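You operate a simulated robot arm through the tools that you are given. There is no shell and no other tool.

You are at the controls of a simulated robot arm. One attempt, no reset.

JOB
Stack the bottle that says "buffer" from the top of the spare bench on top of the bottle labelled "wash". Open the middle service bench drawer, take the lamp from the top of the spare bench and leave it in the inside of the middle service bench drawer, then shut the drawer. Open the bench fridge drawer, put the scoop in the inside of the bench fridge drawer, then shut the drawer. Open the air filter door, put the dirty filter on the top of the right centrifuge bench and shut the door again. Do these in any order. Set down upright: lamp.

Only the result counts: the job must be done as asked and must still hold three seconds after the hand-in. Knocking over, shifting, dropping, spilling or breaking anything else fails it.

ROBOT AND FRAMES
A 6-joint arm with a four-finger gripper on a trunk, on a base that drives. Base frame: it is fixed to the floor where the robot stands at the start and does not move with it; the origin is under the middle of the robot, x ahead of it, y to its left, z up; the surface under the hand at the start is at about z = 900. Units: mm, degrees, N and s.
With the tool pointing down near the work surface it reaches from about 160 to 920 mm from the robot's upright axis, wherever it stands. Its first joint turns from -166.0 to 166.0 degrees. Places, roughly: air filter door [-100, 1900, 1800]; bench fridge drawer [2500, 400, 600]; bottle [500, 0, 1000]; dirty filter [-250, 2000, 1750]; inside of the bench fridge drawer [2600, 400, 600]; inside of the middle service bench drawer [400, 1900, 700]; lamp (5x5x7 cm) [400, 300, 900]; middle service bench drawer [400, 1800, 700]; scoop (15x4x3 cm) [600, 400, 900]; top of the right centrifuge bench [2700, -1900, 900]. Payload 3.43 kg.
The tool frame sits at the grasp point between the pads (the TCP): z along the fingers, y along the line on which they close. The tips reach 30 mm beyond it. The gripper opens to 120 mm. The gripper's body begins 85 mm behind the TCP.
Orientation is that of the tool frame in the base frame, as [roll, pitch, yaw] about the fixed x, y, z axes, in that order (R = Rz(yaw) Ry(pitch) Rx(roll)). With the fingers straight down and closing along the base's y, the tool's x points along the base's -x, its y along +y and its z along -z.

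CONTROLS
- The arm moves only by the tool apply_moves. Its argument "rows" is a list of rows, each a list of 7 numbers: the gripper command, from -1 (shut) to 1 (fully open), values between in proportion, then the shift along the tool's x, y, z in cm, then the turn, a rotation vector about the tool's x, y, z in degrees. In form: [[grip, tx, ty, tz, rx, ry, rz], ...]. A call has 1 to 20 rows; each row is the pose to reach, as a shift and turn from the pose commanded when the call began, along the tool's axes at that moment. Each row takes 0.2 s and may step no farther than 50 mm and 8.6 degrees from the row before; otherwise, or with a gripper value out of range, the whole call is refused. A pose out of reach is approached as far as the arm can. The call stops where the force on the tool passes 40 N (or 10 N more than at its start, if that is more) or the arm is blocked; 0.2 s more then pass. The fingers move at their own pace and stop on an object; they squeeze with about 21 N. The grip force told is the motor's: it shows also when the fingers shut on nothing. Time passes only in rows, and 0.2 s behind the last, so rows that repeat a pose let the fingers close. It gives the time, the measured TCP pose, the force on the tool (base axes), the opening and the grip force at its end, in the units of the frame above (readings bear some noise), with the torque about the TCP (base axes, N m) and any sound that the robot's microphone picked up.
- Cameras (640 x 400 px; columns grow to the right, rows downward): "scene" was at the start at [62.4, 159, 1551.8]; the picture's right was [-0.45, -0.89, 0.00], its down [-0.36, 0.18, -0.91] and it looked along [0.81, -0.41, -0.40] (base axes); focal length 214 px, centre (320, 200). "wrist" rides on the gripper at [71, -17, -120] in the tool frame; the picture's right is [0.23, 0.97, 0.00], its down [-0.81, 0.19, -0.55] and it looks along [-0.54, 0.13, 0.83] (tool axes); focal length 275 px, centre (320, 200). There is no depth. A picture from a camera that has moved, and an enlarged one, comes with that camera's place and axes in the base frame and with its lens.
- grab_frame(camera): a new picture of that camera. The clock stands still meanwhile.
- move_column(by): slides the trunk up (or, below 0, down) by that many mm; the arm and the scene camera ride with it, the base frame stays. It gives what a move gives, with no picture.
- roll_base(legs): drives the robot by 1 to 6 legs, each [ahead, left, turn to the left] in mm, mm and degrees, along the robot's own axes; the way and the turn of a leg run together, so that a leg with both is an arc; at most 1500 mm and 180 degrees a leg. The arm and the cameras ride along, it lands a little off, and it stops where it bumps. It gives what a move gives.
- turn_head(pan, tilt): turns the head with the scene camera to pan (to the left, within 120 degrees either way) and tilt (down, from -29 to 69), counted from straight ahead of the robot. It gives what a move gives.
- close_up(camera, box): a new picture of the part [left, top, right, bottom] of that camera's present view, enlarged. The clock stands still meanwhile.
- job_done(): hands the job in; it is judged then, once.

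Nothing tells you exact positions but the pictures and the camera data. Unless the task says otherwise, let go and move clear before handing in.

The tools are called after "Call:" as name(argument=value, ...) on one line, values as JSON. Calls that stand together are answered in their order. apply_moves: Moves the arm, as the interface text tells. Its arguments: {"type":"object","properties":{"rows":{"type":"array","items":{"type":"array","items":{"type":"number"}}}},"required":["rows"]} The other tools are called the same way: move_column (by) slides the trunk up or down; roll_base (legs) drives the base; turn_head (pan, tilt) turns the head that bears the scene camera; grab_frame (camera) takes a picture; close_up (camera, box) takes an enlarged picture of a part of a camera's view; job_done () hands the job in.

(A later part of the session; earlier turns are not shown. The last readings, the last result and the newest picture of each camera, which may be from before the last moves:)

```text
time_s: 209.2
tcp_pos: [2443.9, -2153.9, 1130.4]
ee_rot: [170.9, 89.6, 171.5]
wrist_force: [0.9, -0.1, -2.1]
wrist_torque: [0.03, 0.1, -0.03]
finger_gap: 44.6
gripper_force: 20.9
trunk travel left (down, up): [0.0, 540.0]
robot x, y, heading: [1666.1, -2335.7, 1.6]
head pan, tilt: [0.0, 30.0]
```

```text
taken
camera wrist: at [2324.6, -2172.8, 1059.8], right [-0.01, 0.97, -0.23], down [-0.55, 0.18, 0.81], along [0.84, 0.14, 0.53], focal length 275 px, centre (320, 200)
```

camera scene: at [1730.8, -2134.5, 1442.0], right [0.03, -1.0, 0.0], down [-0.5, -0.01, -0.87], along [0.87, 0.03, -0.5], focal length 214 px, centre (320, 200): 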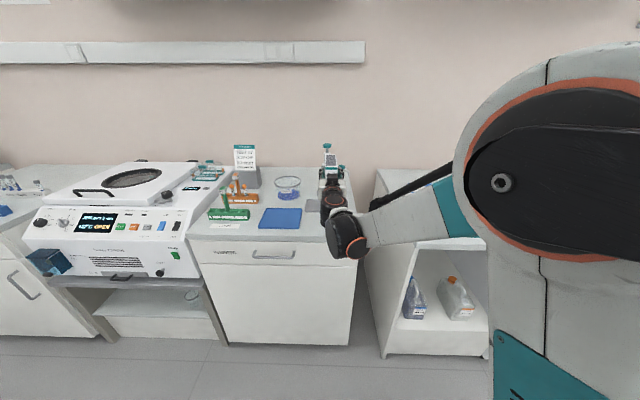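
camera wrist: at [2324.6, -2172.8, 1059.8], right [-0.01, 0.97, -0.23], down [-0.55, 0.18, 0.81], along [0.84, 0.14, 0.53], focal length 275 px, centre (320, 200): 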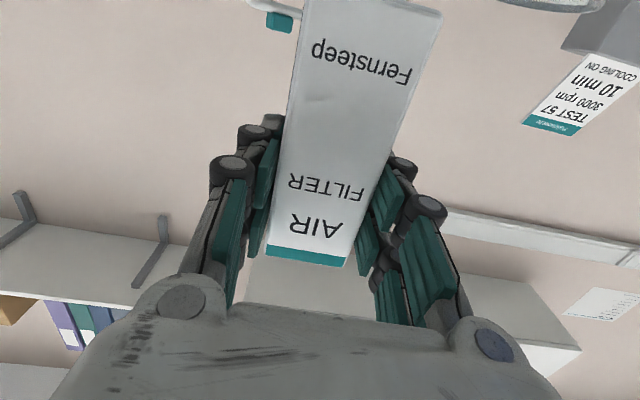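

Call:
apply_moves(rows=[[-1, 3, 0, 0, 0, 0, 0], [-1, 6, 0, 0, 0, 0, 0], [-1, 9, 0, 0, 0, 0, 0], [-1, 9, 0, 0, 0, 0, 0]])

Call:
close_up(camera="scene", box=[240, 130, 400, 280])

```text
time_s: 210.2
tcp_pos: [2442.4, -2150.8, 1041.4]
ee_rot: [170.6, 89.5, 171.3]
wrist_force: [0.4, 0.0, -1.6]
wrist_torque: [0.02, 0.06, -0.01]
finger_gap: 44.9
gripper_force: 21.2
trunk travel left (down, up): [0.0, 540.0]
robot x, y, heading: [1662.3, -2338.5, 1.9]
head pan, tilt: [0.0, 30.0]
```

```text
2.67 times, centred on (320, 205) of scene
camera zoom: at [1730.7, -2134.5, 1442.0], right [0.03, -1.0, 0.0], down [-0.5, -0.01, -0.87], along [0.87, 0.03, -0.5], focal length 572 px, centre (320, 187)
```

zoom: 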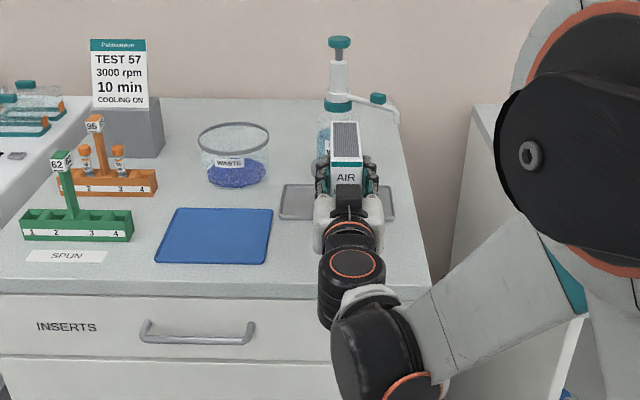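

Call:
apply_moves(rows=[[-1, 2, 0, 0, 0, 0, 0], [-1, 4, 0, 0, 0, 0, 0], [-1, 5, 0, 0, 0, 0, 0], [-1, 5, 0, 0, 0, 0, 0]])

Call:
close_up(camera="scene", box=[240, 130, 400, 280])

```text
time_s: 211.2
tcp_pos: [2442.0, -2151.4, 992.7]
ee_rot: [171.8, 89.7, 172.7]
wrist_force: [1.5, 0.2, 7.2]
wrist_torque: [-0.03, -0.83, 0.06]
finger_gap: 45.0
gripper_force: 20.7
trunk travel left (down, up): [0.0, 540.0]
robot x, y, heading: [1665.0, -2338.7, 1.8]
head pan, tilt: [0.0, 30.0]
```

```text
2.67 times, centred on (320, 205) of scene
camera zoom: at [1729.7, -2134.7, 1442.2], right [0.03, -1.0, 0.0], down [-0.5, -0.01, -0.87], along [0.87, 0.03, -0.5], focal length 572 px, centre (320, 187)
```

zoom: 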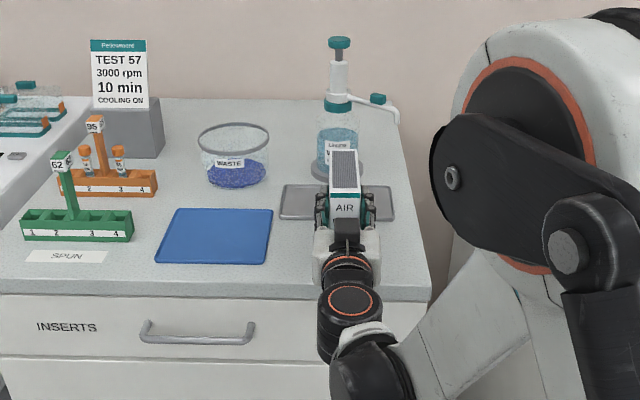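

Contact came early, at the filter's far end, likely on the grey tray's rim. I'll lift 15 mm and move back 18 mm, then check clearance.

Call:
apply_moves(rows=[[-1, -1, 0, 0, 0, 0, 0], [-1, -1.7, 0, -0.6, 0, 0, 0], [-1, -1.7, 0, -1.8, 0, 0, 0], [-1, -1.7, 0, -1.8, 0, 0, 0]])

Call:
close_up(camera="scene", box=[300, 170, 360, 230])

Call:
grab_frame(camera="wrist")

```text
time_s: 212.2
tcp_pos: [2423.6, -2151.4, 1009.1]
ee_rot: [169.3, 89.5, 169.9]
wrist_force: [0.0, -0.3, -2.3]
wrist_torque: [0.03, 0.08, -0.04]
finger_gap: 44.6
gripper_force: 21.1
trunk travel left (down, up): [0.0, 540.0]
robot x, y, heading: [1664.5, -2336.2, 1.8]
head pan, tilt: [0.0, 30.0]
```

```text
6.67 times, centred on (330, 200) of scene
camera zoom: at [1730.2, -2134.6, 1442.0], right [0.03, -1.0, 0.0], down [-0.5, -0.01, -0.87], along [0.87, 0.03, -0.5], focal length 1430 px, centre (253, 200)
```

zoom: 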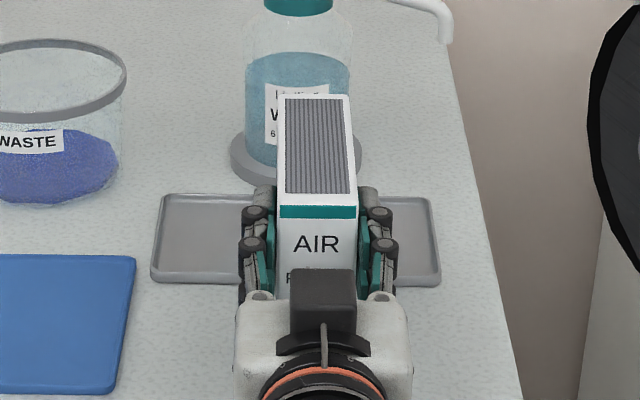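

```text
taken
camera wrist: at [2303.6, -2169.6, 938.5], right [-0.01, 0.97, -0.23], down [-0.55, 0.18, 0.81], along [0.84, 0.14, 0.53], focal length 275 px, centre (320, 200)
```

wrist: 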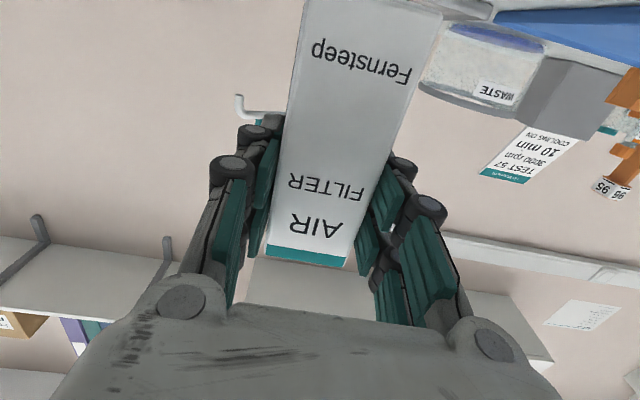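

Call:
apply_moves(rows=[[-1, 0.8, 0, 0.2, 0, 0, 0], [-1, 1.4, 0, 0.2, 0, 0, 0], [-1, 1.4, 0, 0.2, 0, 0, 0]])

```text
time_s: 213.0
tcp_pos: [2426.3, -2151.8, 995.7]
ee_rot: [169.8, 89.7, 170.5]
wrist_force: [0.2, 0.0, -1.4]
wrist_torque: [0.02, 0.08, -0.02]
finger_gap: 44.6
gripper_force: 20.6
trunk travel left (down, up): [0.0, 540.0]
robot x, y, heading: [1663.6, -2337.0, 1.6]
head pan, tilt: [0.0, 30.0]
```

Call:
apply_moves(rows=[[-1, 0.3, 0, 0, 0, 0, 0], [-1, 0.5, 0, 0, 0, 0, 0], [-1, 0.5, 0, 0, 0, 0, 0]])

```text
time_s: 213.8
tcp_pos: [2425.8, -2151.0, 990.4]
ee_rot: [168.9, 89.7, 169.7]
wrist_force: [-3.8, 0.1, 8.3]
wrist_torque: [-0.02, -0.87, 0.01]
finger_gap: 44.9
gripper_force: 21.6
trunk travel left (down, up): [0.0, 540.0]
robot x, y, heading: [1665.4, -2336.1, 1.8]
head pan, tilt: [0.0, 30.0]
```

Call:
apply_moves(rows=[[-1, 0.1, 0, 0, 0, 0, 0], [-1, 0.2, 0, 0, 0, 0, 0], [-1, 0.2, 0, 0, 0, 0, 0]])

Call:
close_up(camera="scene", box=[300, 170, 360, 230])

Call:
grab_frame(camera="wrist")

```text
time_s: 214.6
tcp_pos: [2424.0, -2150.2, 989.4]
ee_rot: [166.4, 89.8, 167.1]
wrist_force: [-4.3, -0.9, 9.5]
wrist_torque: [-0.13, -0.79, -0.08]
finger_gap: 44.9
gripper_force: 21.0
trunk travel left (down, up): [0.0, 540.0]
robot x, y, heading: [1665.6, -2335.5, 1.7]
head pan, tilt: [0.0, 30.0]
```

```text
6.67 times, centred on (330, 200) of scene
camera zoom: at [1728.9, -2134.9, 1442.2], right [0.03, -1.0, 0.0], down [-0.5, -0.01, -0.87], along [0.87, 0.03, -0.5], focal length 1430 px, centre (253, 200)
```

zoom: 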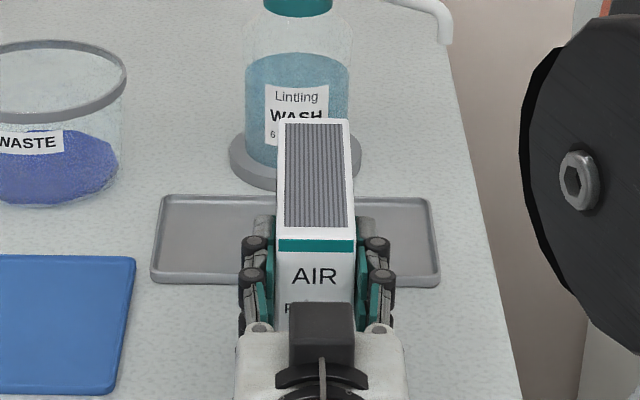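

```text
taken
camera wrist: at [2305.5, -2169.6, 917.5], right [-0.01, 0.97, -0.23], down [-0.55, 0.18, 0.81], along [0.83, 0.14, 0.53], focal length 275 px, centre (320, 200)
```

wrist: 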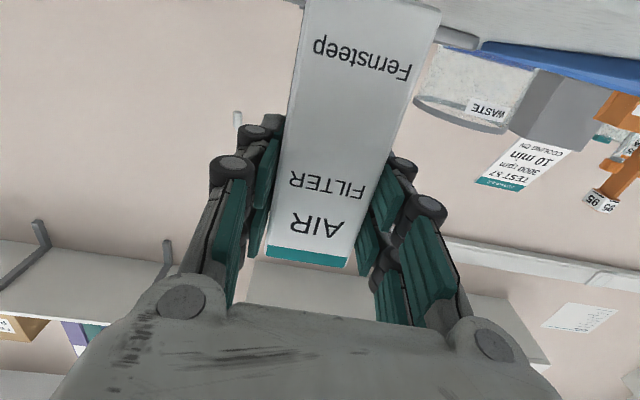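

The table contact is consistent at both spots, so the far end simply touches first. The filter sits between bench edge and tray; I'll ease slightly and release it.

Call:
apply_moves(rows=[[-1, -0.1, 0, 0, 0, 0, 0], [-1, -0.1, 0, 0, 0, 0, 0], [-0.2, -0.1, 0, 0, 0, 0, 0], [-0.1, -0.1, 0, 0, 0, 0, 0], [0.1, -0.1, 0, 0, 0, 0, 0], [0.2, -0.1, 0, 0, 0, 0, 0], [0.2, -0.1, 0, 0, 0, 0, 0]])

Call:
close_up(camera="scene", box=[290, 170, 370, 240])

Call:
grab_frame(camera="wrist")

```text
time_s: 216.2
tcp_pos: [2426.1, -2151.3, 989.0]
ee_rot: [169.1, 89.6, 169.9]
wrist_force: [1.3, 1.1, 0.0]
wrist_torque: [0.0, 0.01, 0.0]
finger_gap: 72.1
gripper_force: 0.0
trunk travel left (down, up): [0.0, 540.0]
robot x, y, heading: [1665.0, -2333.9, 1.9]
head pan, tilt: [0.0, 30.0]
```

```text
5.71 times, centred on (330, 205) of scene
camera zoom: at [1730.2, -2134.6, 1442.1], right [0.03, -1.0, 0.0], down [-0.5, -0.01, -0.87], along [0.87, 0.03, -0.5], focal length 1226 px, centre (263, 171)
```

zoom: 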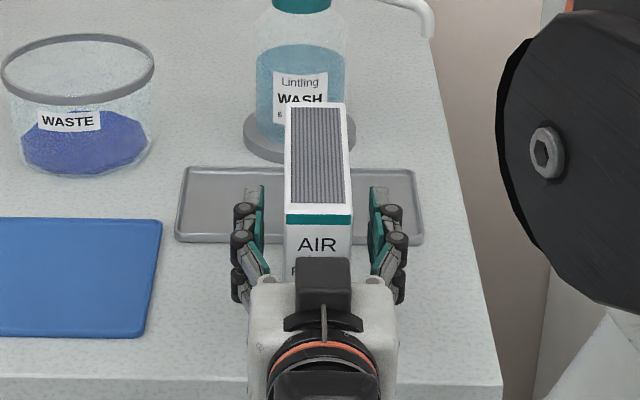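

```text
taken
camera wrist: at [2306.9, -2170.4, 917.7], right [-0.01, 0.97, -0.23], down [-0.55, 0.18, 0.81], along [0.84, 0.14, 0.53], focal length 275 px, centre (320, 200)
```

wrist: 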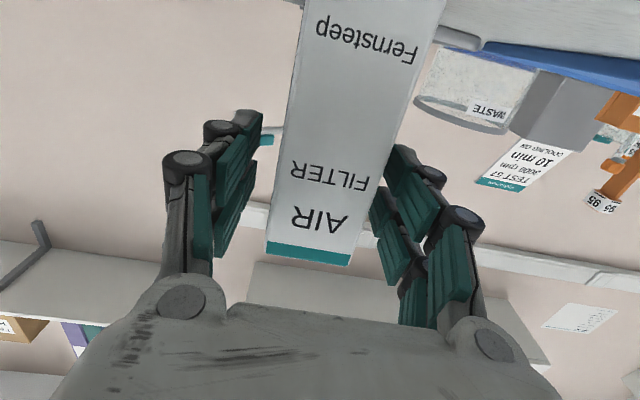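

The filter stands on its own. I'll back the base straight off.

Call:
roll_base(legs=[[-80, 2.3, 0], [-200, 6, 0]])

Call:
grab_frame(camera="scene")

Call:
close_up(camera="scene", box=[240, 120, 400, 250])

```text
time_s: 218.4
tcp_pos: [2152.4, -2150.0, 988.2]
ee_rot: [169.6, 89.6, 170.4]
wrist_force: [0.2, -0.4, -0.1]
wrist_torque: [0.02, -0.04, 0.01]
finger_gap: 71.8
gripper_force: 0.1
trunk travel left (down, up): [0.0, 540.0]
robot x, y, heading: [1392.4, -2334.2, 1.8]
head pan, tilt: [0.0, 30.0]
```

```text
taken
camera scene: at [1456.0, -2134.3, 1442.0], right [0.03, -1.0, 0.0], down [-0.5, -0.02, -0.87], along [0.87, 0.03, -0.5], focal length 214 px, centre (320, 200)
```

scene: 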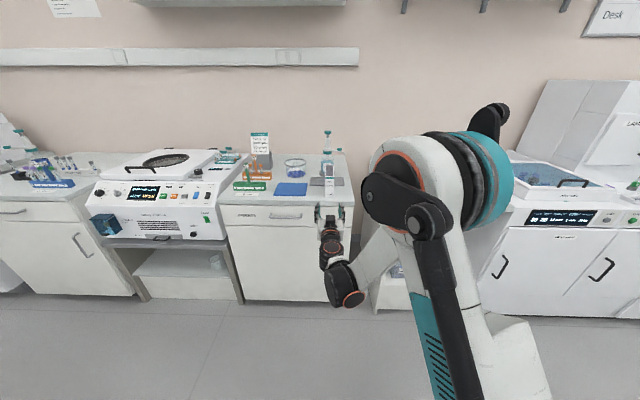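

```text
3.08 times, centred on (320, 185) of scene
camera zoom: at [1456.0, -2134.3, 1442.0], right [0.03, -1.0, 0.0], down [-0.5, -0.02, -0.87], along [0.87, 0.03, -0.5], focal length 660 px, centre (320, 246)
```

zoom: 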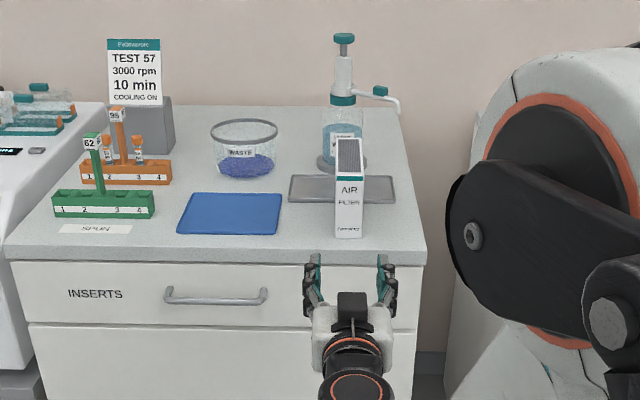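

The filter stands on the right centrifuge bench, clear of the tray. I'll raise the hand and turn it to point down for the next job.

Call:
apply_moves(rows=[[0.2, -4.2, 0, 0, 0, 0, 0], [0.2, -8.4, 0, 0, 0, 0, 0], [0.2, -12.6, 0, 0, 0, 0, 0], [0.2, -16.8, 0, 0, 0, 0, 0], [0.2, -21, 0, 0, 0, 0, 0], [0.2, -25.2, 0, 0, 0, 0, 0], [0.2, -29.4, 0, 0, 0, 0, 0], [0.2, -33.6, 0, 0, 0, 0, 0], [0.2, -33.6, 0, 0, 0, 8.2, 0], [0.2, -33.6, 0, 0, 0, 16.4, 0], [0.2, -33.6, 0, 0, 0, 24.6, 0], [0.2, -33.6, 0, 0, 0, 32.8, 0], [0.2, -33.6, 0, 0, 0, 41, 0], [0.2, -33.6, 0, 0, 0, 49.2, 0], [0.2, -33.6, 0, 0, 0, 57.4, 0], [0.2, -33.6, 0, 0, 0, 65.6, 0], [0.2, -33.6, 0, 0, 0, 73.8, 0], [0.2, -33.6, 0, 0, 0, 82, 0], [0.2, -33.6, 0, 0, 0, 90, 0], [0.2, -33.6, 0, 0, 0, 90, 0]])

Call:
close_up(camera="scene", box=[200, 110, 400, 250])

```text
time_s: 222.7
tcp_pos: [2109.4, -2161.7, 1285.7]
ee_rot: [179.8, -0.4, -179.1]
wrist_force: [-0.1, 0.2, 0.6]
wrist_torque: [0.0, -0.05, 0.02]
finger_gap: 72.0
gripper_force: 0.0
out of reach, approached as far as the arm can: row 17, 18, 19, 20
trunk travel left (down, up): [0.0, 540.0]
robot x, y, heading: [1388.9, -2341.0, 1.6]
head pan, tilt: [0.0, 30.0]
```

```text
2.86 times, centred on (300, 180) of scene
camera zoom: at [1454.2, -2134.8, 1442.3], right [0.03, -1.0, 0.0], down [-0.5, -0.02, -0.87], along [0.87, 0.03, -0.5], focal length 613 px, centre (377, 257)
```

zoom: 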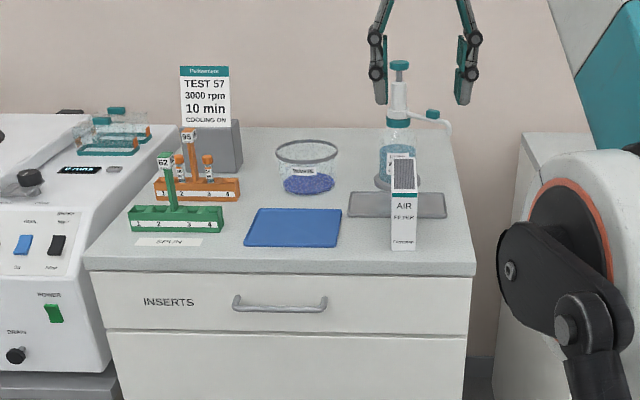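

Now retract the hand a bit and drive back up the aisle to the fridge, facing it.

Call:
apply_moves(rows=[[0.2, 4, 3, 0, 0, 0, 0], [0.2, 8, 6, 0, 0, 0, 0], [0.2, 12, 9, 0, 0, 0, 0], [0.2, 15, 12, 0, 0, 0, 0], [0.2, 15, 12, 0, 0, 0, 0]])

Call:
roll_base(legs=[[0, 0, -1.7], [260, 0, 0], [0, 1400, 0], [0, 1300, 0]])

Call:
turn_head(pan=0, tilt=35)

Call:
grab_frame(camera="scene")

Call:
grab_frame(camera="wrist")

```text
time_s: 223.8
tcp_pos: [1956.1, -2043.8, 1282.5]
ee_rot: [179.9, -0.3, -179.2]
wrist_force: [-2.0, 0.3, 0.5]
wrist_torque: [-0.01, 0.0, 0.01]
finger_gap: 71.8
gripper_force: 0.1
trunk travel left (down, up): [0.0, 540.0]
robot x, y, heading: [1390.1, -2334.4, 1.8]
head pan, tilt: [0.0, 30.0]
```

```text
time_s: 239.1
tcp_pos: [2110.5, 714.3, 1283.0]
ee_rot: [180.0, -0.4, -179.5]
wrist_force: [-0.1, 1.1, -1.0]
wrist_torque: [-0.03, 0.02, -0.02]
finger_gap: 72.1
gripper_force: 0.2
trunk travel left (down, up): [0.0, 540.0]
robot x, y, heading: [1539.6, 424.3, 1.9]
head pan, tilt: [0.0, 30.0]
```

```text
time_s: 239.7
tcp_pos: [2109.1, 714.6, 1283.2]
ee_rot: [179.9, -0.3, -179.6]
wrist_force: [-0.2, 0.3, -0.4]
wrist_torque: [0.01, 0.04, -0.02]
finger_gap: 71.7
gripper_force: 0.0
trunk travel left (down, up): [0.0, 540.0]
robot x, y, heading: [1545.0, 423.8, 1.4]
head pan, tilt: [0.0, 35.0]
```

```text
taken
camera scene: at [1606.2, 626.2, 1434.3], right [0.03, -1.0, 0.0], down [-0.57, -0.01, -0.82], along [0.82, 0.02, -0.57], focal length 214 px, centre (320, 200)
```

scene: 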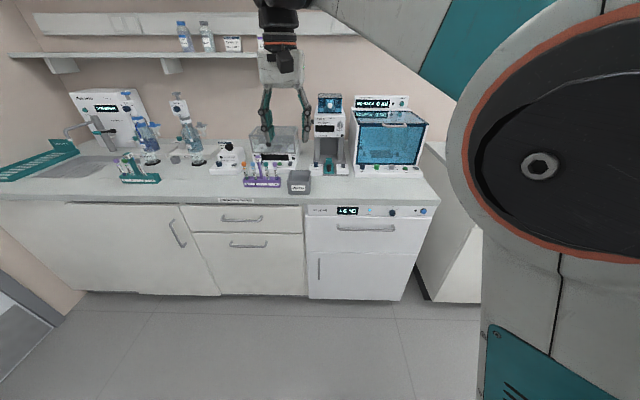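

```text
taken
camera wrist: at [2040.5, 696.4, 1403.7], right [-0.24, 0.97, 0.0], down [0.81, 0.2, 0.55], along [0.53, 0.13, -0.84], focal length 275 px, centre (320, 200)
```

wrist: 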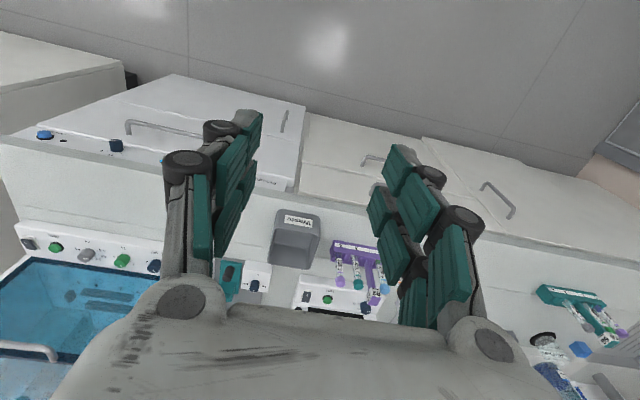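

The fridge is ahead, slightly right. I'll zoom on its drawer and handle.

Call:
close_up(camera="scene", box=[290, 190, 450, 310])

Call:
close_up(camera="wrist", box=[20, 60, 320, 220])

```text
3.33 times, centred on (370, 250) of scene
camera zoom: at [1606.2, 626.2, 1434.3], right [0.03, -1.0, 0.0], down [-0.57, -0.01, -0.82], along [0.82, 0.02, -0.57], focal length 715 px, centre (153, 33)
```

zoom: 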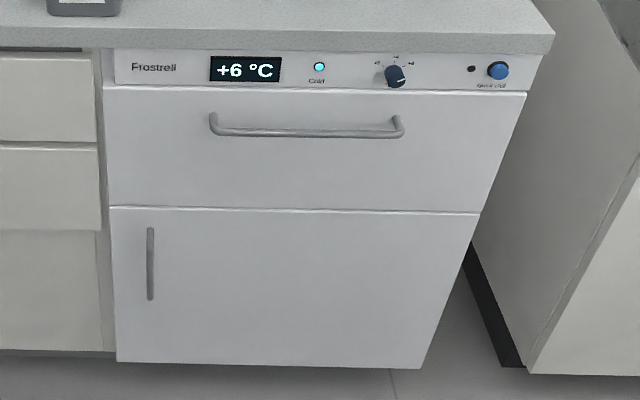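

```text
2.13 times, centred on (170, 140) of wrist
camera zoom: at [2040.5, 696.4, 1403.7], right [-0.24, 0.97, 0.0], down [0.81, 0.2, 0.55], along [0.53, 0.13, -0.84], focal length 587 px, centre (640, 328)
```

zoom: 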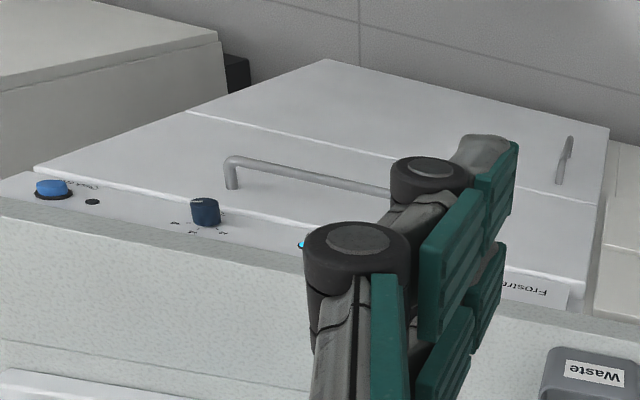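

The drawer handle bar spans y 309–565 at about x = 2344, z = 755. I'll orient the hand as for the other drawer (45° down, closing in the vertical plane) while moving over in front of it.

Call:
apply_moves(rows=[[-0.4, 0, -3.6, 0, 0, 0, 8], [-0.4, 0, -7.2, 0, 0, 0, 16], [-0.4, 0, -10.8, 0, 0, 0, 24], [-0.4, 0, -14.4, 0, 0, 0, 32], [-0.4, 0, -18, 0, 0, 0, 40], [-0.4, 0, -21.6, 0, 0, 0, 48], [-0.4, 0, -25.2, 0, 0, 0, 56], [-0.4, 0, -28, 0, 0, 0, 64], [-0.4, 0, -28, 0, 0, 0, 72], [-0.4, 0, -28, 0, 0, 0, 80], [-0.4, 0, -28, 0, 0, 0, 87], [-0.4, 0, -28, 0, 0, 0, 87]])

Call:
apply_moves(rows=[[-0.4, 0, 0, 0, -7.5, 0, 0], [-0.4, 0, 0, 0, -15, 0, 0], [-0.4, 0, 0, 0, -22.5, 0, 0], [-0.4, 0, 0, 0, -30, 0, 0], [-0.4, 0, 0, 0, -37.5, 0, 0], [-0.4, 0, 0, 0, -45, 0, 0], [-0.4, 0, 0, 0, -45, 0, 0]])

Call:
grab_frame(camera="scene")

Call:
grab_frame(camera="wrist")

```text
time_s: 242.3
tcp_pos: [2111.8, 434.6, 1283.2]
ee_rot: [-179.6, -0.2, 93.4]
wrist_force: [0.3, 0.0, -0.1]
wrist_torque: [-0.03, 0.0, 0.0]
finger_gap: 36.0
gripper_force: 0.0
trunk travel left (down, up): [0.0, 540.0]
robot x, y, heading: [1544.2, 420.1, 1.5]
head pan, tilt: [0.0, 35.0]
```

```text
time_s: 243.9
tcp_pos: [2111.5, 433.8, 1282.9]
ee_rot: [135.3, -0.1, 93.5]
wrist_force: [0.0, 0.5, 0.7]
wrist_torque: [-0.03, -0.01, -0.01]
finger_gap: 36.1
gripper_force: 0.0
trunk travel left (down, up): [0.0, 540.0]
robot x, y, heading: [1543.7, 422.4, 1.6]
head pan, tilt: [0.0, 35.0]
```

```text
taken
camera scene: at [1605.6, 626.1, 1434.3], right [0.03, -1.0, 0.0], down [-0.57, -0.01, -0.82], along [0.82, 0.02, -0.57], focal length 214 px, centre (320, 200)
```

scene: 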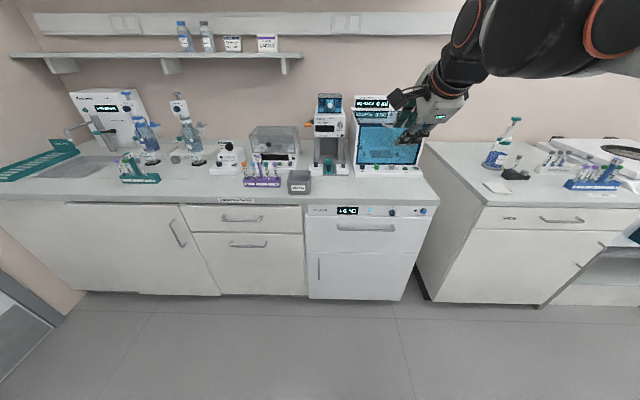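

```text
taken
camera wrist: at [2012.1, 498.9, 1356.7], right [0.68, 0.27, 0.69], down [-0.2, -0.83, 0.53], along [0.71, -0.5, -0.5], focal length 275 px, centre (320, 200)
```

wrist: 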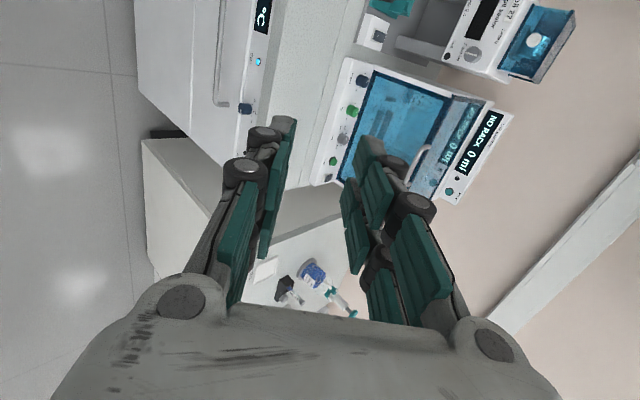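

Call:
apply_moves(rows=[[-0.4, -0.1, -1.9, 4.0, 0, 0, 0], [-0.4, -0.2, -3.8, 8.1, 0, 0, 0], [-0.4, -0.3, -5.7, 12.1, 0, 0, 0], [-0.4, -0.4, -7.6, 16.1, 0, 0, 0], [-0.4, -0.5, -9.5, 20.2, 0, 0, 0], [-0.4, -0.6, -11.3, 24.2, 0, 0, 0], [-0.4, -0.8, -13.2, 28.3, 0, 0, 0], [-0.4, -0.9, -15.1, 32.3, 0, 0, 0], [-0.4, -1.0, -17, 36.3, 0, 0, 0], [-0.4, -1.1, -18.9, 40.4, 0, 0, 0], [-0.4, -1.2, -20.8, 44.4, 0, 0, 0], [-0.4, -1.2, -20.8, 44.4, 0, 0, 0]])

Call:
grab_frame(camera="scene")

Call:
grab_frame(camera="wrist")

```text
time_s: 246.5
tcp_pos: [2279.2, 437.0, 817.5]
ee_rot: [135.4, 0.0, 93.5]
wrist_force: [0.1, -0.2, 0.3]
wrist_torque: [0.01, -0.02, 0.04]
finger_gap: 35.9
gripper_force: 0.0
trunk travel left (down, up): [0.0, 540.0]
robot x, y, heading: [1543.3, 420.4, 1.4]
head pan, tilt: [0.0, 35.0]
```

```text
taken
camera scene: at [1606.7, 626.1, 1434.3], right [0.03, -1.0, 0.0], down [-0.57, -0.01, -0.82], along [0.82, 0.02, -0.57], focal length 214 px, centre (320, 200)
```

scene: 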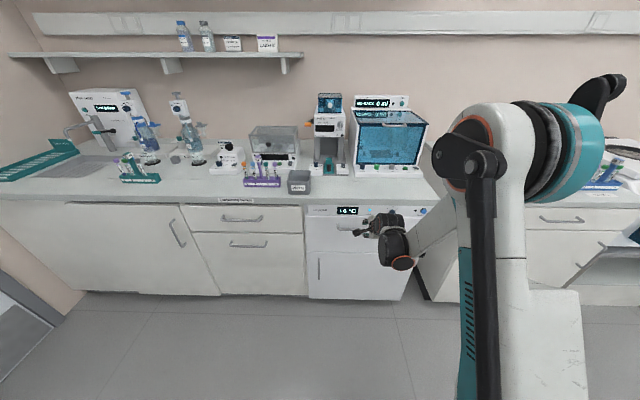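

```text
taken
camera wrist: at [2178.1, 501.1, 892.2], right [0.68, 0.27, 0.68], down [-0.2, -0.83, 0.53], along [0.71, -0.49, -0.5], focal length 275 px, centre (320, 200)
```

wrist: 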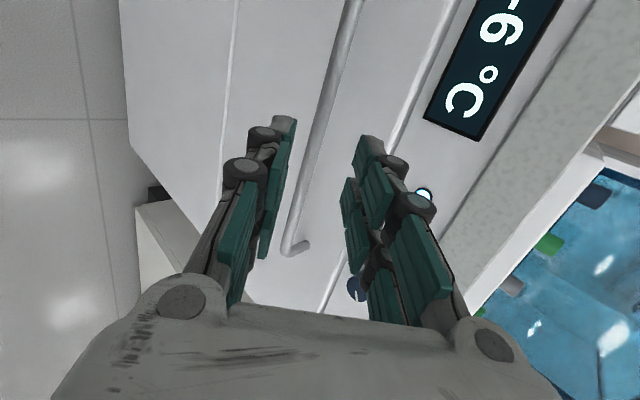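

The bar is centred between the fingers. Advance along the tool axis and grip.

Call:
apply_moves(rows=[[-0.4, 0, -0.1, 2, 0, 0, 0], [-0.4, 0, -0.2, 4, 0, 0, 0], [-0.4, 0, -0.2, 6, 0, 0, 0], [-0.4, 0, -0.2, 7.8, 0, 0, 0], [-0.4, 0, -0.2, 7.8, 0, 0, 0]])

Call:
grab_frame(camera="wrist")

```text
time_s: 247.7
tcp_pos: [2330.5, 436.4, 761.7]
ee_rot: [135.4, -0.1, 93.5]
wrist_force: [-0.9, -0.4, -1.1]
wrist_torque: [-0.01, -0.02, -0.02]
finger_gap: 36.0
gripper_force: 0.1
trunk travel left (down, up): [0.0, 540.0]
robot x, y, heading: [1543.8, 422.6, 1.4]
head pan, tilt: [0.0, 35.0]
```

```text
taken
camera wrist: at [2230.2, 501.1, 835.3], right [0.68, 0.27, 0.68], down [-0.2, -0.83, 0.53], along [0.71, -0.49, -0.5], focal length 275 px, centre (320, 200)
```

wrist: 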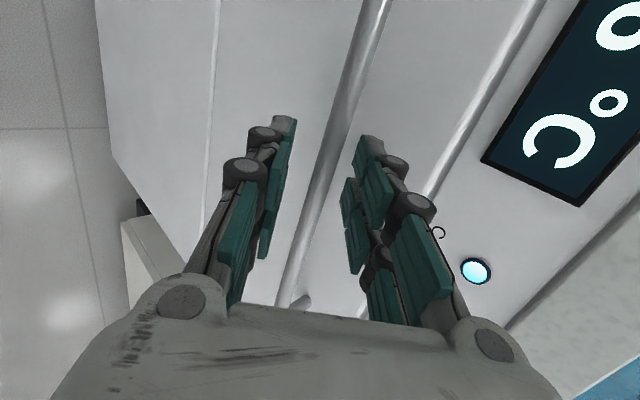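

Call:
apply_moves(rows=[[-0.4, 0, 0, 0.3, 0, 0, 0], [-1, 0, 0, 0.3, 0, 0, 0], [-1, 0, 0, 0.3, 0, 0, 0], [-1, 0, 0, 0.3, 0, 0, 0]])

```text
time_s: 248.7
tcp_pos: [2331.2, 436.8, 761.4]
ee_rot: [135.3, -0.2, 93.4]
wrist_force: [6.2, 1.1, 8.9]
wrist_torque: [1.85, -0.24, -1.26]
finger_gap: 12.4
gripper_force: 44.7
trunk travel left (down, up): [0.0, 540.0]
robot x, y, heading: [1543.5, 426.1, 1.6]
head pan, tilt: [0.0, 35.0]
```

Gripped. Pull the fridge drawer outward (-x) gently.

Call:
apply_moves(rows=[[-1, 0.06, -0.71, -0.7, 0, 0, 0], [-1, 0.12, -1.42, -1.4, 0, 0, 0], [-1, 0.18, -2.13, -2.1, 0, 0, 0], [-1, 0.24, -2.84, -2.8, 0, 0, 0], [-1, 0.3, -3.55, -3.5, 0, 0, 0], [-1, 0.3, -3.55, -3.5, 0, 0, 0]])

Call:
grab_frame(camera="scene")

```text
time_s: 250.1
tcp_pos: [2281.5, 436.0, 760.9]
ee_rot: [135.5, -0.1, 93.4]
wrist_force: [-1.6, -10.6, 1.4]
wrist_torque: [1.15, 0.05, -1.86]
finger_gap: 12.3
gripper_force: 44.9
trunk travel left (down, up): [0.0, 540.0]
robot x, y, heading: [1539.6, 422.6, 1.3]
head pan, tilt: [0.0, 35.0]
```

```text
taken
camera scene: at [1606.1, 625.1, 1434.4], right [0.03, -1.0, 0.0], down [-0.57, -0.01, -0.82], along [0.82, 0.02, -0.57], focal length 214 px, centre (320, 200)
```

scene: 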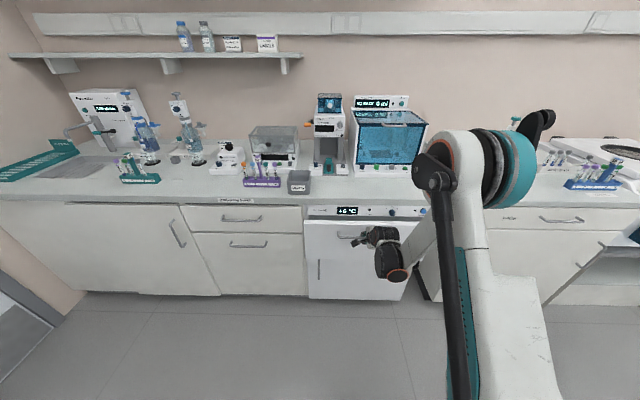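

Call:
apply_moves(rows=[[-1, 0.06, -0.71, -0.7, 0, 0, 0], [-1, 0.12, -1.42, -1.4, 0, 0, 0], [-1, 0.18, -2.13, -2.1, 0, 0, 0], [-1, 0.24, -2.84, -2.8, 0, 0, 0], [-1, 0.24, -2.84, -2.8, 0, 0, 0]])

Call:
roll_base(legs=[[-70, 1.7, 0]])

Call:
grab_frame(camera="scene")

```text
time_s: 251.3
tcp_pos: [2241.0, 436.4, 761.9]
ee_rot: [135.3, -0.2, 93.5]
wrist_force: [-0.5, -12.2, -9.5]
wrist_torque: [1.3, 0.13, -1.7]
finger_gap: 12.3
gripper_force: 45.1
trunk travel left (down, up): [0.0, 540.0]
robot x, y, heading: [1545.2, 425.8, 1.2]
head pan, tilt: [0.0, 35.0]
```

```text
time_s: 252.3
tcp_pos: [2172.7, 435.8, 761.2]
ee_rot: [135.4, -0.2, 93.4]
wrist_force: [-0.6, -11.0, -7.8]
wrist_torque: [1.37, 0.12, -1.59]
finger_gap: 12.4
gripper_force: 44.3
trunk travel left (down, up): [0.0, 540.0]
robot x, y, heading: [1476.1, 423.4, 1.2]
head pan, tilt: [0.0, 35.0]
```

```text
taken
camera scene: at [1538.7, 625.0, 1434.4], right [0.02, -1.0, 0.0], down [-0.57, -0.01, -0.82], along [0.82, 0.02, -0.57], focal length 214 px, centre (320, 200)
```

scene: 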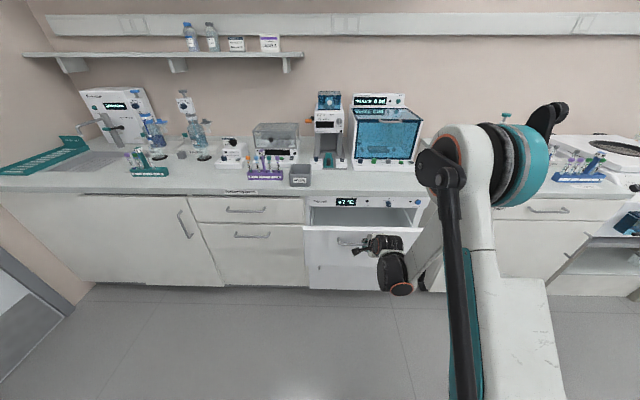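

Call:
roll_base(legs=[[-70, 1.5, 0]])

Call:
grab_frame(camera="scene")

Call:
close_up(camera="scene", box=[280, 170, 440, 300])

```text
time_s: 253.4
tcp_pos: [2101.7, 436.4, 761.9]
ee_rot: [135.4, -0.1, 93.4]
wrist_force: [-0.9, -8.3, -6.0]
wrist_torque: [1.23, 0.07, -1.76]
finger_gap: 12.6
gripper_force: 44.8
trunk travel left (down, up): [0.0, 540.0]
robot x, y, heading: [1400.7, 420.1, 1.2]
head pan, tilt: [0.0, 35.0]
```

```text
taken
camera scene: at [1466.4, 624.9, 1434.4], right [0.03, -1.0, 0.0], down [-0.57, -0.01, -0.82], along [0.82, 0.02, -0.57], focal length 214 px, centre (320, 200)
```

scene: 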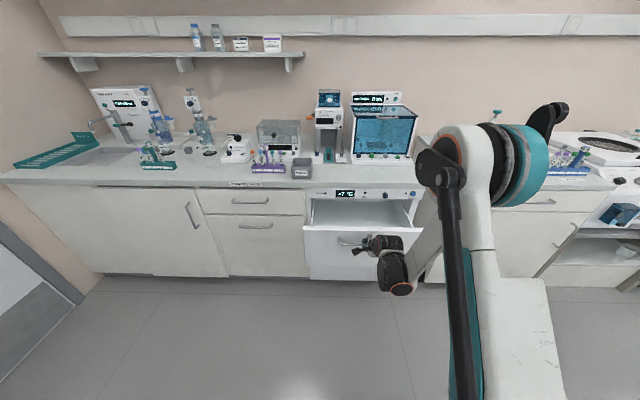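

```text
3.08 times, centred on (360, 235) of scene
camera zoom: at [1466.4, 624.9, 1434.4], right [0.03, -1.0, 0.0], down [-0.57, -0.01, -0.82], along [0.82, 0.02, -0.57], focal length 660 px, centre (197, 92)
```

zoom: 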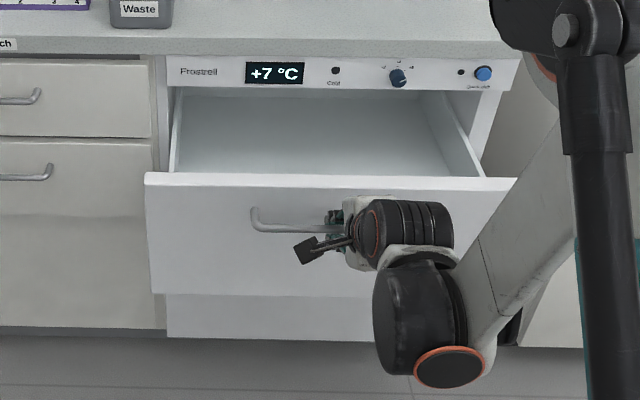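

The fridge drawer is open about 230 mm and empty. I'll release the handle, back off, and raise the hand.

Call:
apply_moves(rows=[[-0.4, 0, 0, 0, 0, 0, 0], [-0.4, 0, 0, 0, 0, 0, 0], [-0.4, 0, 0, -2, 0, 0, 0], [-0.4, 0, 0, -5, 0, 0, 0], [-0.4, 0, 0, -8, 0, 0, 0], [-0.4, 0, 3, -11, 0, 0, 0], [-0.4, 0, 6, -14, 0, 0, 0], [-0.4, 0, 9, -17, 0, 0, 0], [-0.4, 0, 12, -20, 0, 0, 0], [-0.4, 0, 15, -23, 0, 0, 0], [-0.4, 0, 18, -26, 0, 0, 0], [-0.4, 0, 21, -29, 0, 0, 0], [-0.4, 0, 24, -32, 0, 0, 0], [-0.4, 0, 27, -35, 0, 0, 0], [-0.4, 0, 30, -38, 0, 0, 0], [-0.4, 0, 30, -38, 0, 0, 0]])

Call:
grab_frame(camera="scene")

```text
time_s: 256.8
tcp_pos: [2048.0, 433.4, 1241.5]
ee_rot: [135.4, -0.2, 93.4]
wrist_force: [-0.7, 0.0, 0.4]
wrist_torque: [-0.04, 0.0, -0.01]
finger_gap: 36.0
gripper_force: 0.0
trunk travel left (down, up): [0.0, 540.0]
robot x, y, heading: [1403.8, 424.0, 1.8]
head pan, tilt: [0.0, 35.0]
```

```text
taken
camera scene: at [1465.6, 625.6, 1434.3], right [0.03, -1.0, 0.0], down [-0.57, -0.01, -0.82], along [0.82, 0.02, -0.57], focal length 214 px, centre (320, 200)
```

scene: 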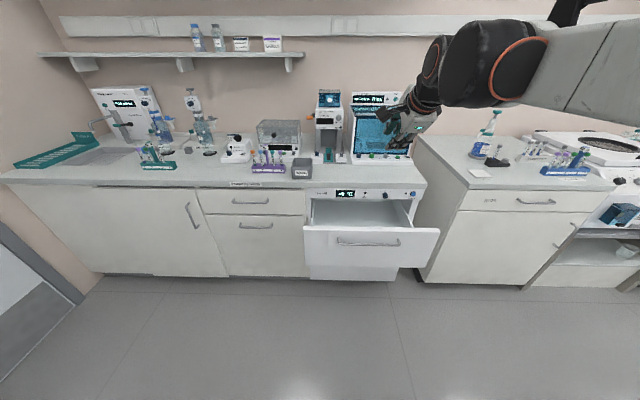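

The drawer is clear and open. Next, fetch the scoop: straighten the hand to point down, then drive back to the spare bench's left side.

Call:
apply_moves(rows=[[0.2, 0, 0, 0, 7.5, 0, 0], [0.2, 0, 0, 0, 15, 0, 0], [0.2, 0, 0, 0, 22.5, 0, 0], [0.2, 0, 0, 0, 30, 0, 0], [0.2, 0, 0, 0, 37.5, 0, 0], [0.2, 0, 0, 0, 44.6, 0, 0], [0.2, 0, 0, 0, 44.6, 0, 0]])

Call:
apply_moves(rows=[[0.2, 0, 0, 0, 0, 0, -8], [0.2, 0, 0, 0, 0, 0, -16], [0.2, 0, 0, 0, 0, 0, -24], [0.2, 0, 0, 0, 0, 0, -32], [0.2, 0, 0, 0, 0, 0, -40], [0.2, 0, 0, 0, 0, 0, -48], [0.2, 0, 0, 0, 0, 0, -56], [0.2, 0, 0, 0, 0, 0, -64], [0.2, 0, 0, 0, 0, 0, -72], [0.2, 0, 0, 0, 0, 0, -80], [0.2, 0, 0, 0, 0, 0, -85], [0.2, 0, 0, 0, 0, 0, -85]])

Call:
close_up(camera="scene", box=[290, 180, 450, 290])

Call:
grab_frame(camera="wrist")

```text
time_s: 258.4
tcp_pos: [2049.6, 433.2, 1241.5]
ee_rot: [-179.9, -0.1, 93.4]
wrist_force: [0.0, -0.3, -1.4]
wrist_torque: [0.03, 0.03, 0.02]
finger_gap: 72.3
gripper_force: 0.1
trunk travel left (down, up): [0.0, 540.0]
robot x, y, heading: [1404.0, 423.4, 1.6]
head pan, tilt: [0.0, 35.0]
```

```text
time_s: 261.0
tcp_pos: [2048.0, 432.3, 1241.6]
ee_rot: [179.9, 0.0, 178.5]
wrist_force: [-0.4, 0.2, -0.6]
wrist_torque: [0.01, 0.01, -0.03]
finger_gap: 72.0
gripper_force: 0.1
trunk travel left (down, up): [0.0, 540.0]
robot x, y, heading: [1402.2, 422.0, 1.4]
head pan, tilt: [0.0, 35.0]
```

```text
3.64 times, centred on (370, 235) of scene
camera zoom: at [1465.9, 625.6, 1434.3], right [0.03, -1.0, 0.0], down [-0.57, -0.01, -0.82], along [0.82, 0.02, -0.57], focal length 780 px, centre (138, 73)
```

zoom: 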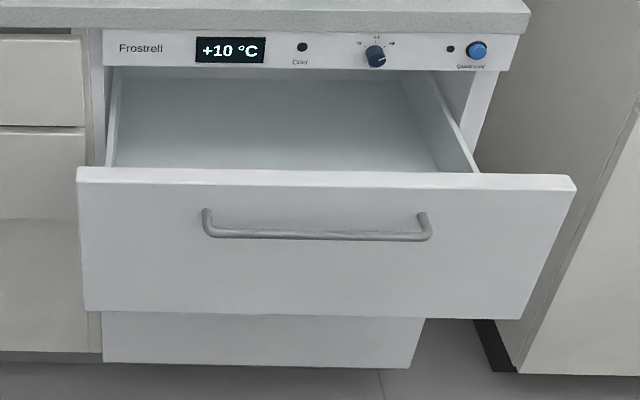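

```text
taken
camera wrist: at [1977.3, 416.6, 1362.4], right [-0.2, 0.98, 0.0], down [0.82, 0.17, 0.55], along [0.54, 0.11, -0.83], focal length 275 px, centre (320, 200)
```

wrist: 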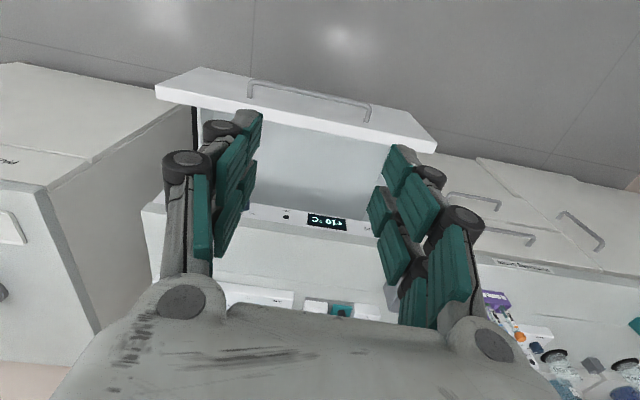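

The fridge display is warming while open, so I'll be quick. Driving back to the spare bench for the scoop.

Call:
roll_base(legs=[[0, 470, -1.5], [-900, 0, 0], [0, 0, -90]])

Call:
turn_head(pan=0, tilt=45)

Call:
grab_frame(camera="scene")

Call:
grab_frame(camera="wrist")

```text
time_s: 271.8
tcp_pos: [521.3, 235.2, 1241.1]
ee_rot: [180.0, -0.1, 89.8]
wrist_force: [-0.1, 0.3, -0.6]
wrist_torque: [0.01, 0.0, 0.0]
finger_gap: 72.0
gripper_force: 0.0
trunk travel left (down, up): [0.0, 540.0]
robot x, y, heading: [496.1, 881.6, -87.3]
head pan, tilt: [0.0, 35.0]
```

```text
time_s: 272.6
tcp_pos: [520.9, 236.0, 1241.0]
ee_rot: [179.9, 0.0, 89.9]
wrist_force: [-0.3, -0.1, 0.4]
wrist_torque: [-0.02, -0.01, 0.02]
finger_gap: 71.9
gripper_force: 0.0
trunk travel left (down, up): [0.0, 540.0]
robot x, y, heading: [494.7, 877.2, -87.1]
head pan, tilt: [0.0, 45.0]
```

```text
taken
camera scene: at [698.2, 830.3, 1419.5], right [-1.0, -0.05, 0.0], down [-0.04, 0.71, -0.71], along [0.04, -0.71, -0.71], focal length 214 px, centre (320, 200)
```

scene: 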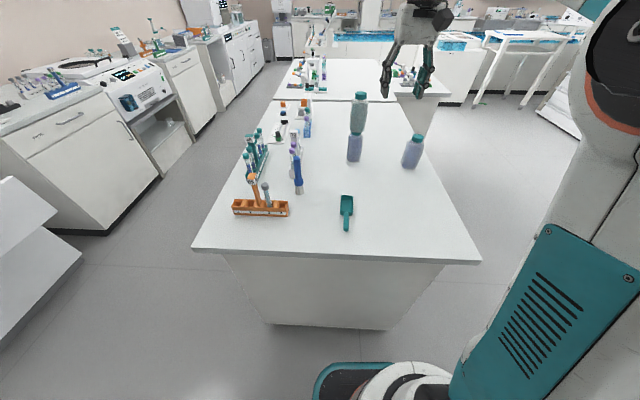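

```text
taken
camera wrist: at [505.5, 306.6, 1362.4], right [0.97, 0.23, 0.0], down [0.19, -0.81, 0.55], along [0.13, -0.54, -0.83], focal length 275 px, centre (320, 200)
```

wrist: 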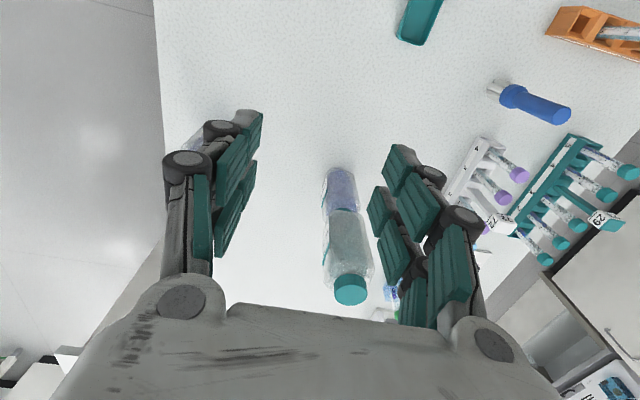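

Call:
close_up(camera="scene", box=[300, 170, 400, 250])

Call:
apply_moves(rows=[[0.2, 4, 2.5, 0, 0, 0, 0], [0.2, 8, 5, 2, 0, 0, 0], [0.2, 12, 7.5, 5, 0, 0, 0], [0.2, 15, 10, 8, 0, 0, 0], [0.2, 17, 12, 10, 0, 0, 0], [0.2, 17, 12, 10, 0, 0, 0]])

Call:
grab_frame(camera="wrist")

Call:
close_up(camera="wrist", box=[240, 0, 440, 160])

```text
5.00 times, centred on (350, 210) of scene
camera zoom: at [698.2, 830.3, 1419.5], right [-1.0, -0.05, 0.0], down [-0.04, 0.71, -0.71], along [0.04, -0.71, -0.71], focal length 1072 px, centre (170, 150)
```

zoom: 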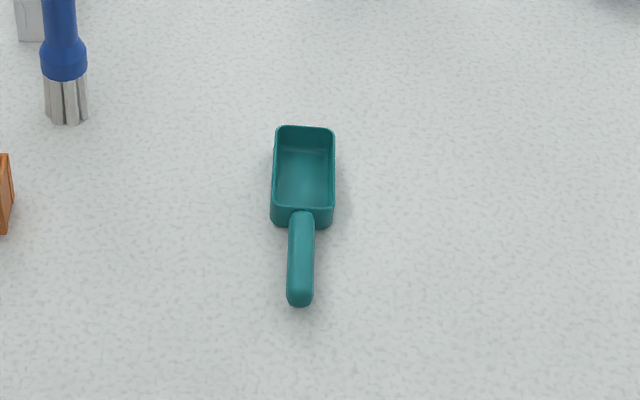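

```text
refused: row 2 steps farther than a row can; nothing moved
```

```text
taken
camera wrist: at [505.5, 306.6, 1362.4], right [0.97, 0.23, 0.0], down [0.19, -0.81, 0.55], along [0.13, -0.54, -0.83], focal length 275 px, centre (320, 200)
```

wrist: 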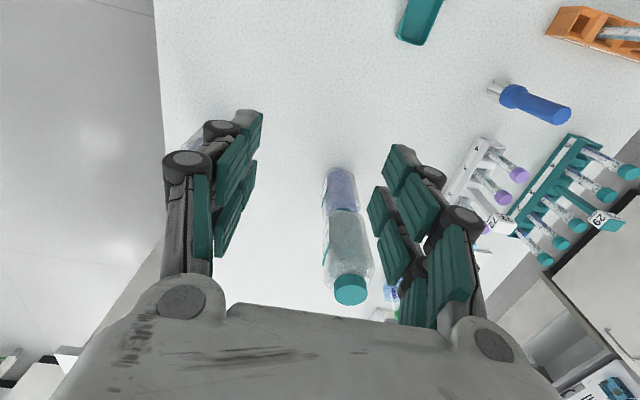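

```text
2.50 times, centred on (340, 80) of wrist
camera zoom: at [505.5, 306.6, 1362.4], right [0.97, 0.23, 0.0], down [0.19, -0.81, 0.55], along [0.13, -0.54, -0.83], focal length 688 px, centre (270, 500)
```

zoom: 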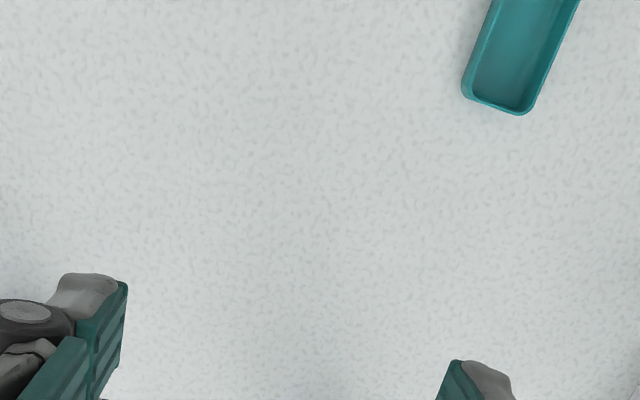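

The scoop lies along y with its handle toward me; the handle root is near [638, 380]. I'll move above the handle and check with the wrist camera.

Call:
apply_moves(rows=[[0, 2.72, 1.92, 3, 0, 0, 0], [0, 5.44, 3.84, 6, 0, 0, 0], [0, 8.16, 5.76, 9, 0, 0, 0], [0, 10.9, 7.7, 12, 0, 0, 0], [0, 13.6, 9.6, 15, 0, 0, 0], [0, 16.3, 11.5, 18, 0, 0, 0], [0, 16.3, 11.5, 18, 0, 0, 0]])

Call:
grab_frame(camera="wrist")

Call:
close_up(camera="wrist", box=[240, 40, 400, 200])

```text
time_s: 274.1
tcp_pos: [635.5, 399.8, 1062.2]
ee_rot: [179.9, 0.0, 89.9]
wrist_force: [-0.5, 0.0, 0.9]
wrist_torque: [-0.01, 0.01, 0.0]
finger_gap: 60.2
gripper_force: 0.0
trunk travel left (down, up): [0.0, 540.0]
robot x, y, heading: [497.3, 881.7, -87.1]
head pan, tilt: [0.0, 45.0]
```

```text
taken
camera wrist: at [619.3, 469.6, 1183.2], right [0.97, 0.23, 0.0], down [0.19, -0.81, 0.55], along [0.13, -0.54, -0.83], focal length 275 px, centre (320, 200)
```

wrist: 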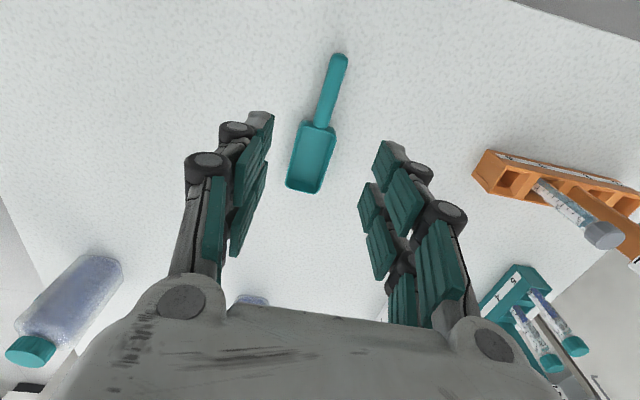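

```text
2.50 times, centred on (320, 120) of wrist
camera zoom: at [619.3, 469.6, 1183.2], right [0.97, 0.23, 0.0], down [0.19, -0.81, 0.55], along [0.13, -0.54, -0.83], focal length 688 px, centre (320, 400)
```

zoom: 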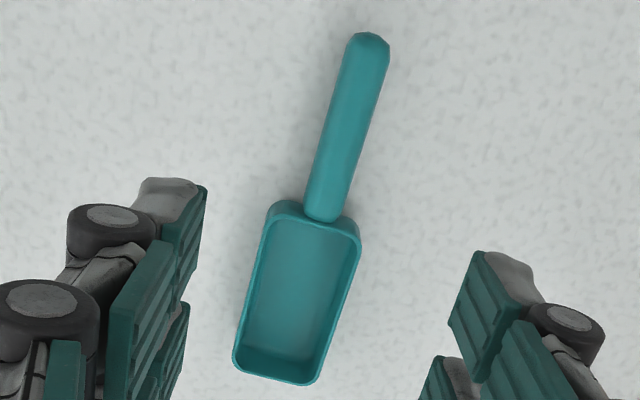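

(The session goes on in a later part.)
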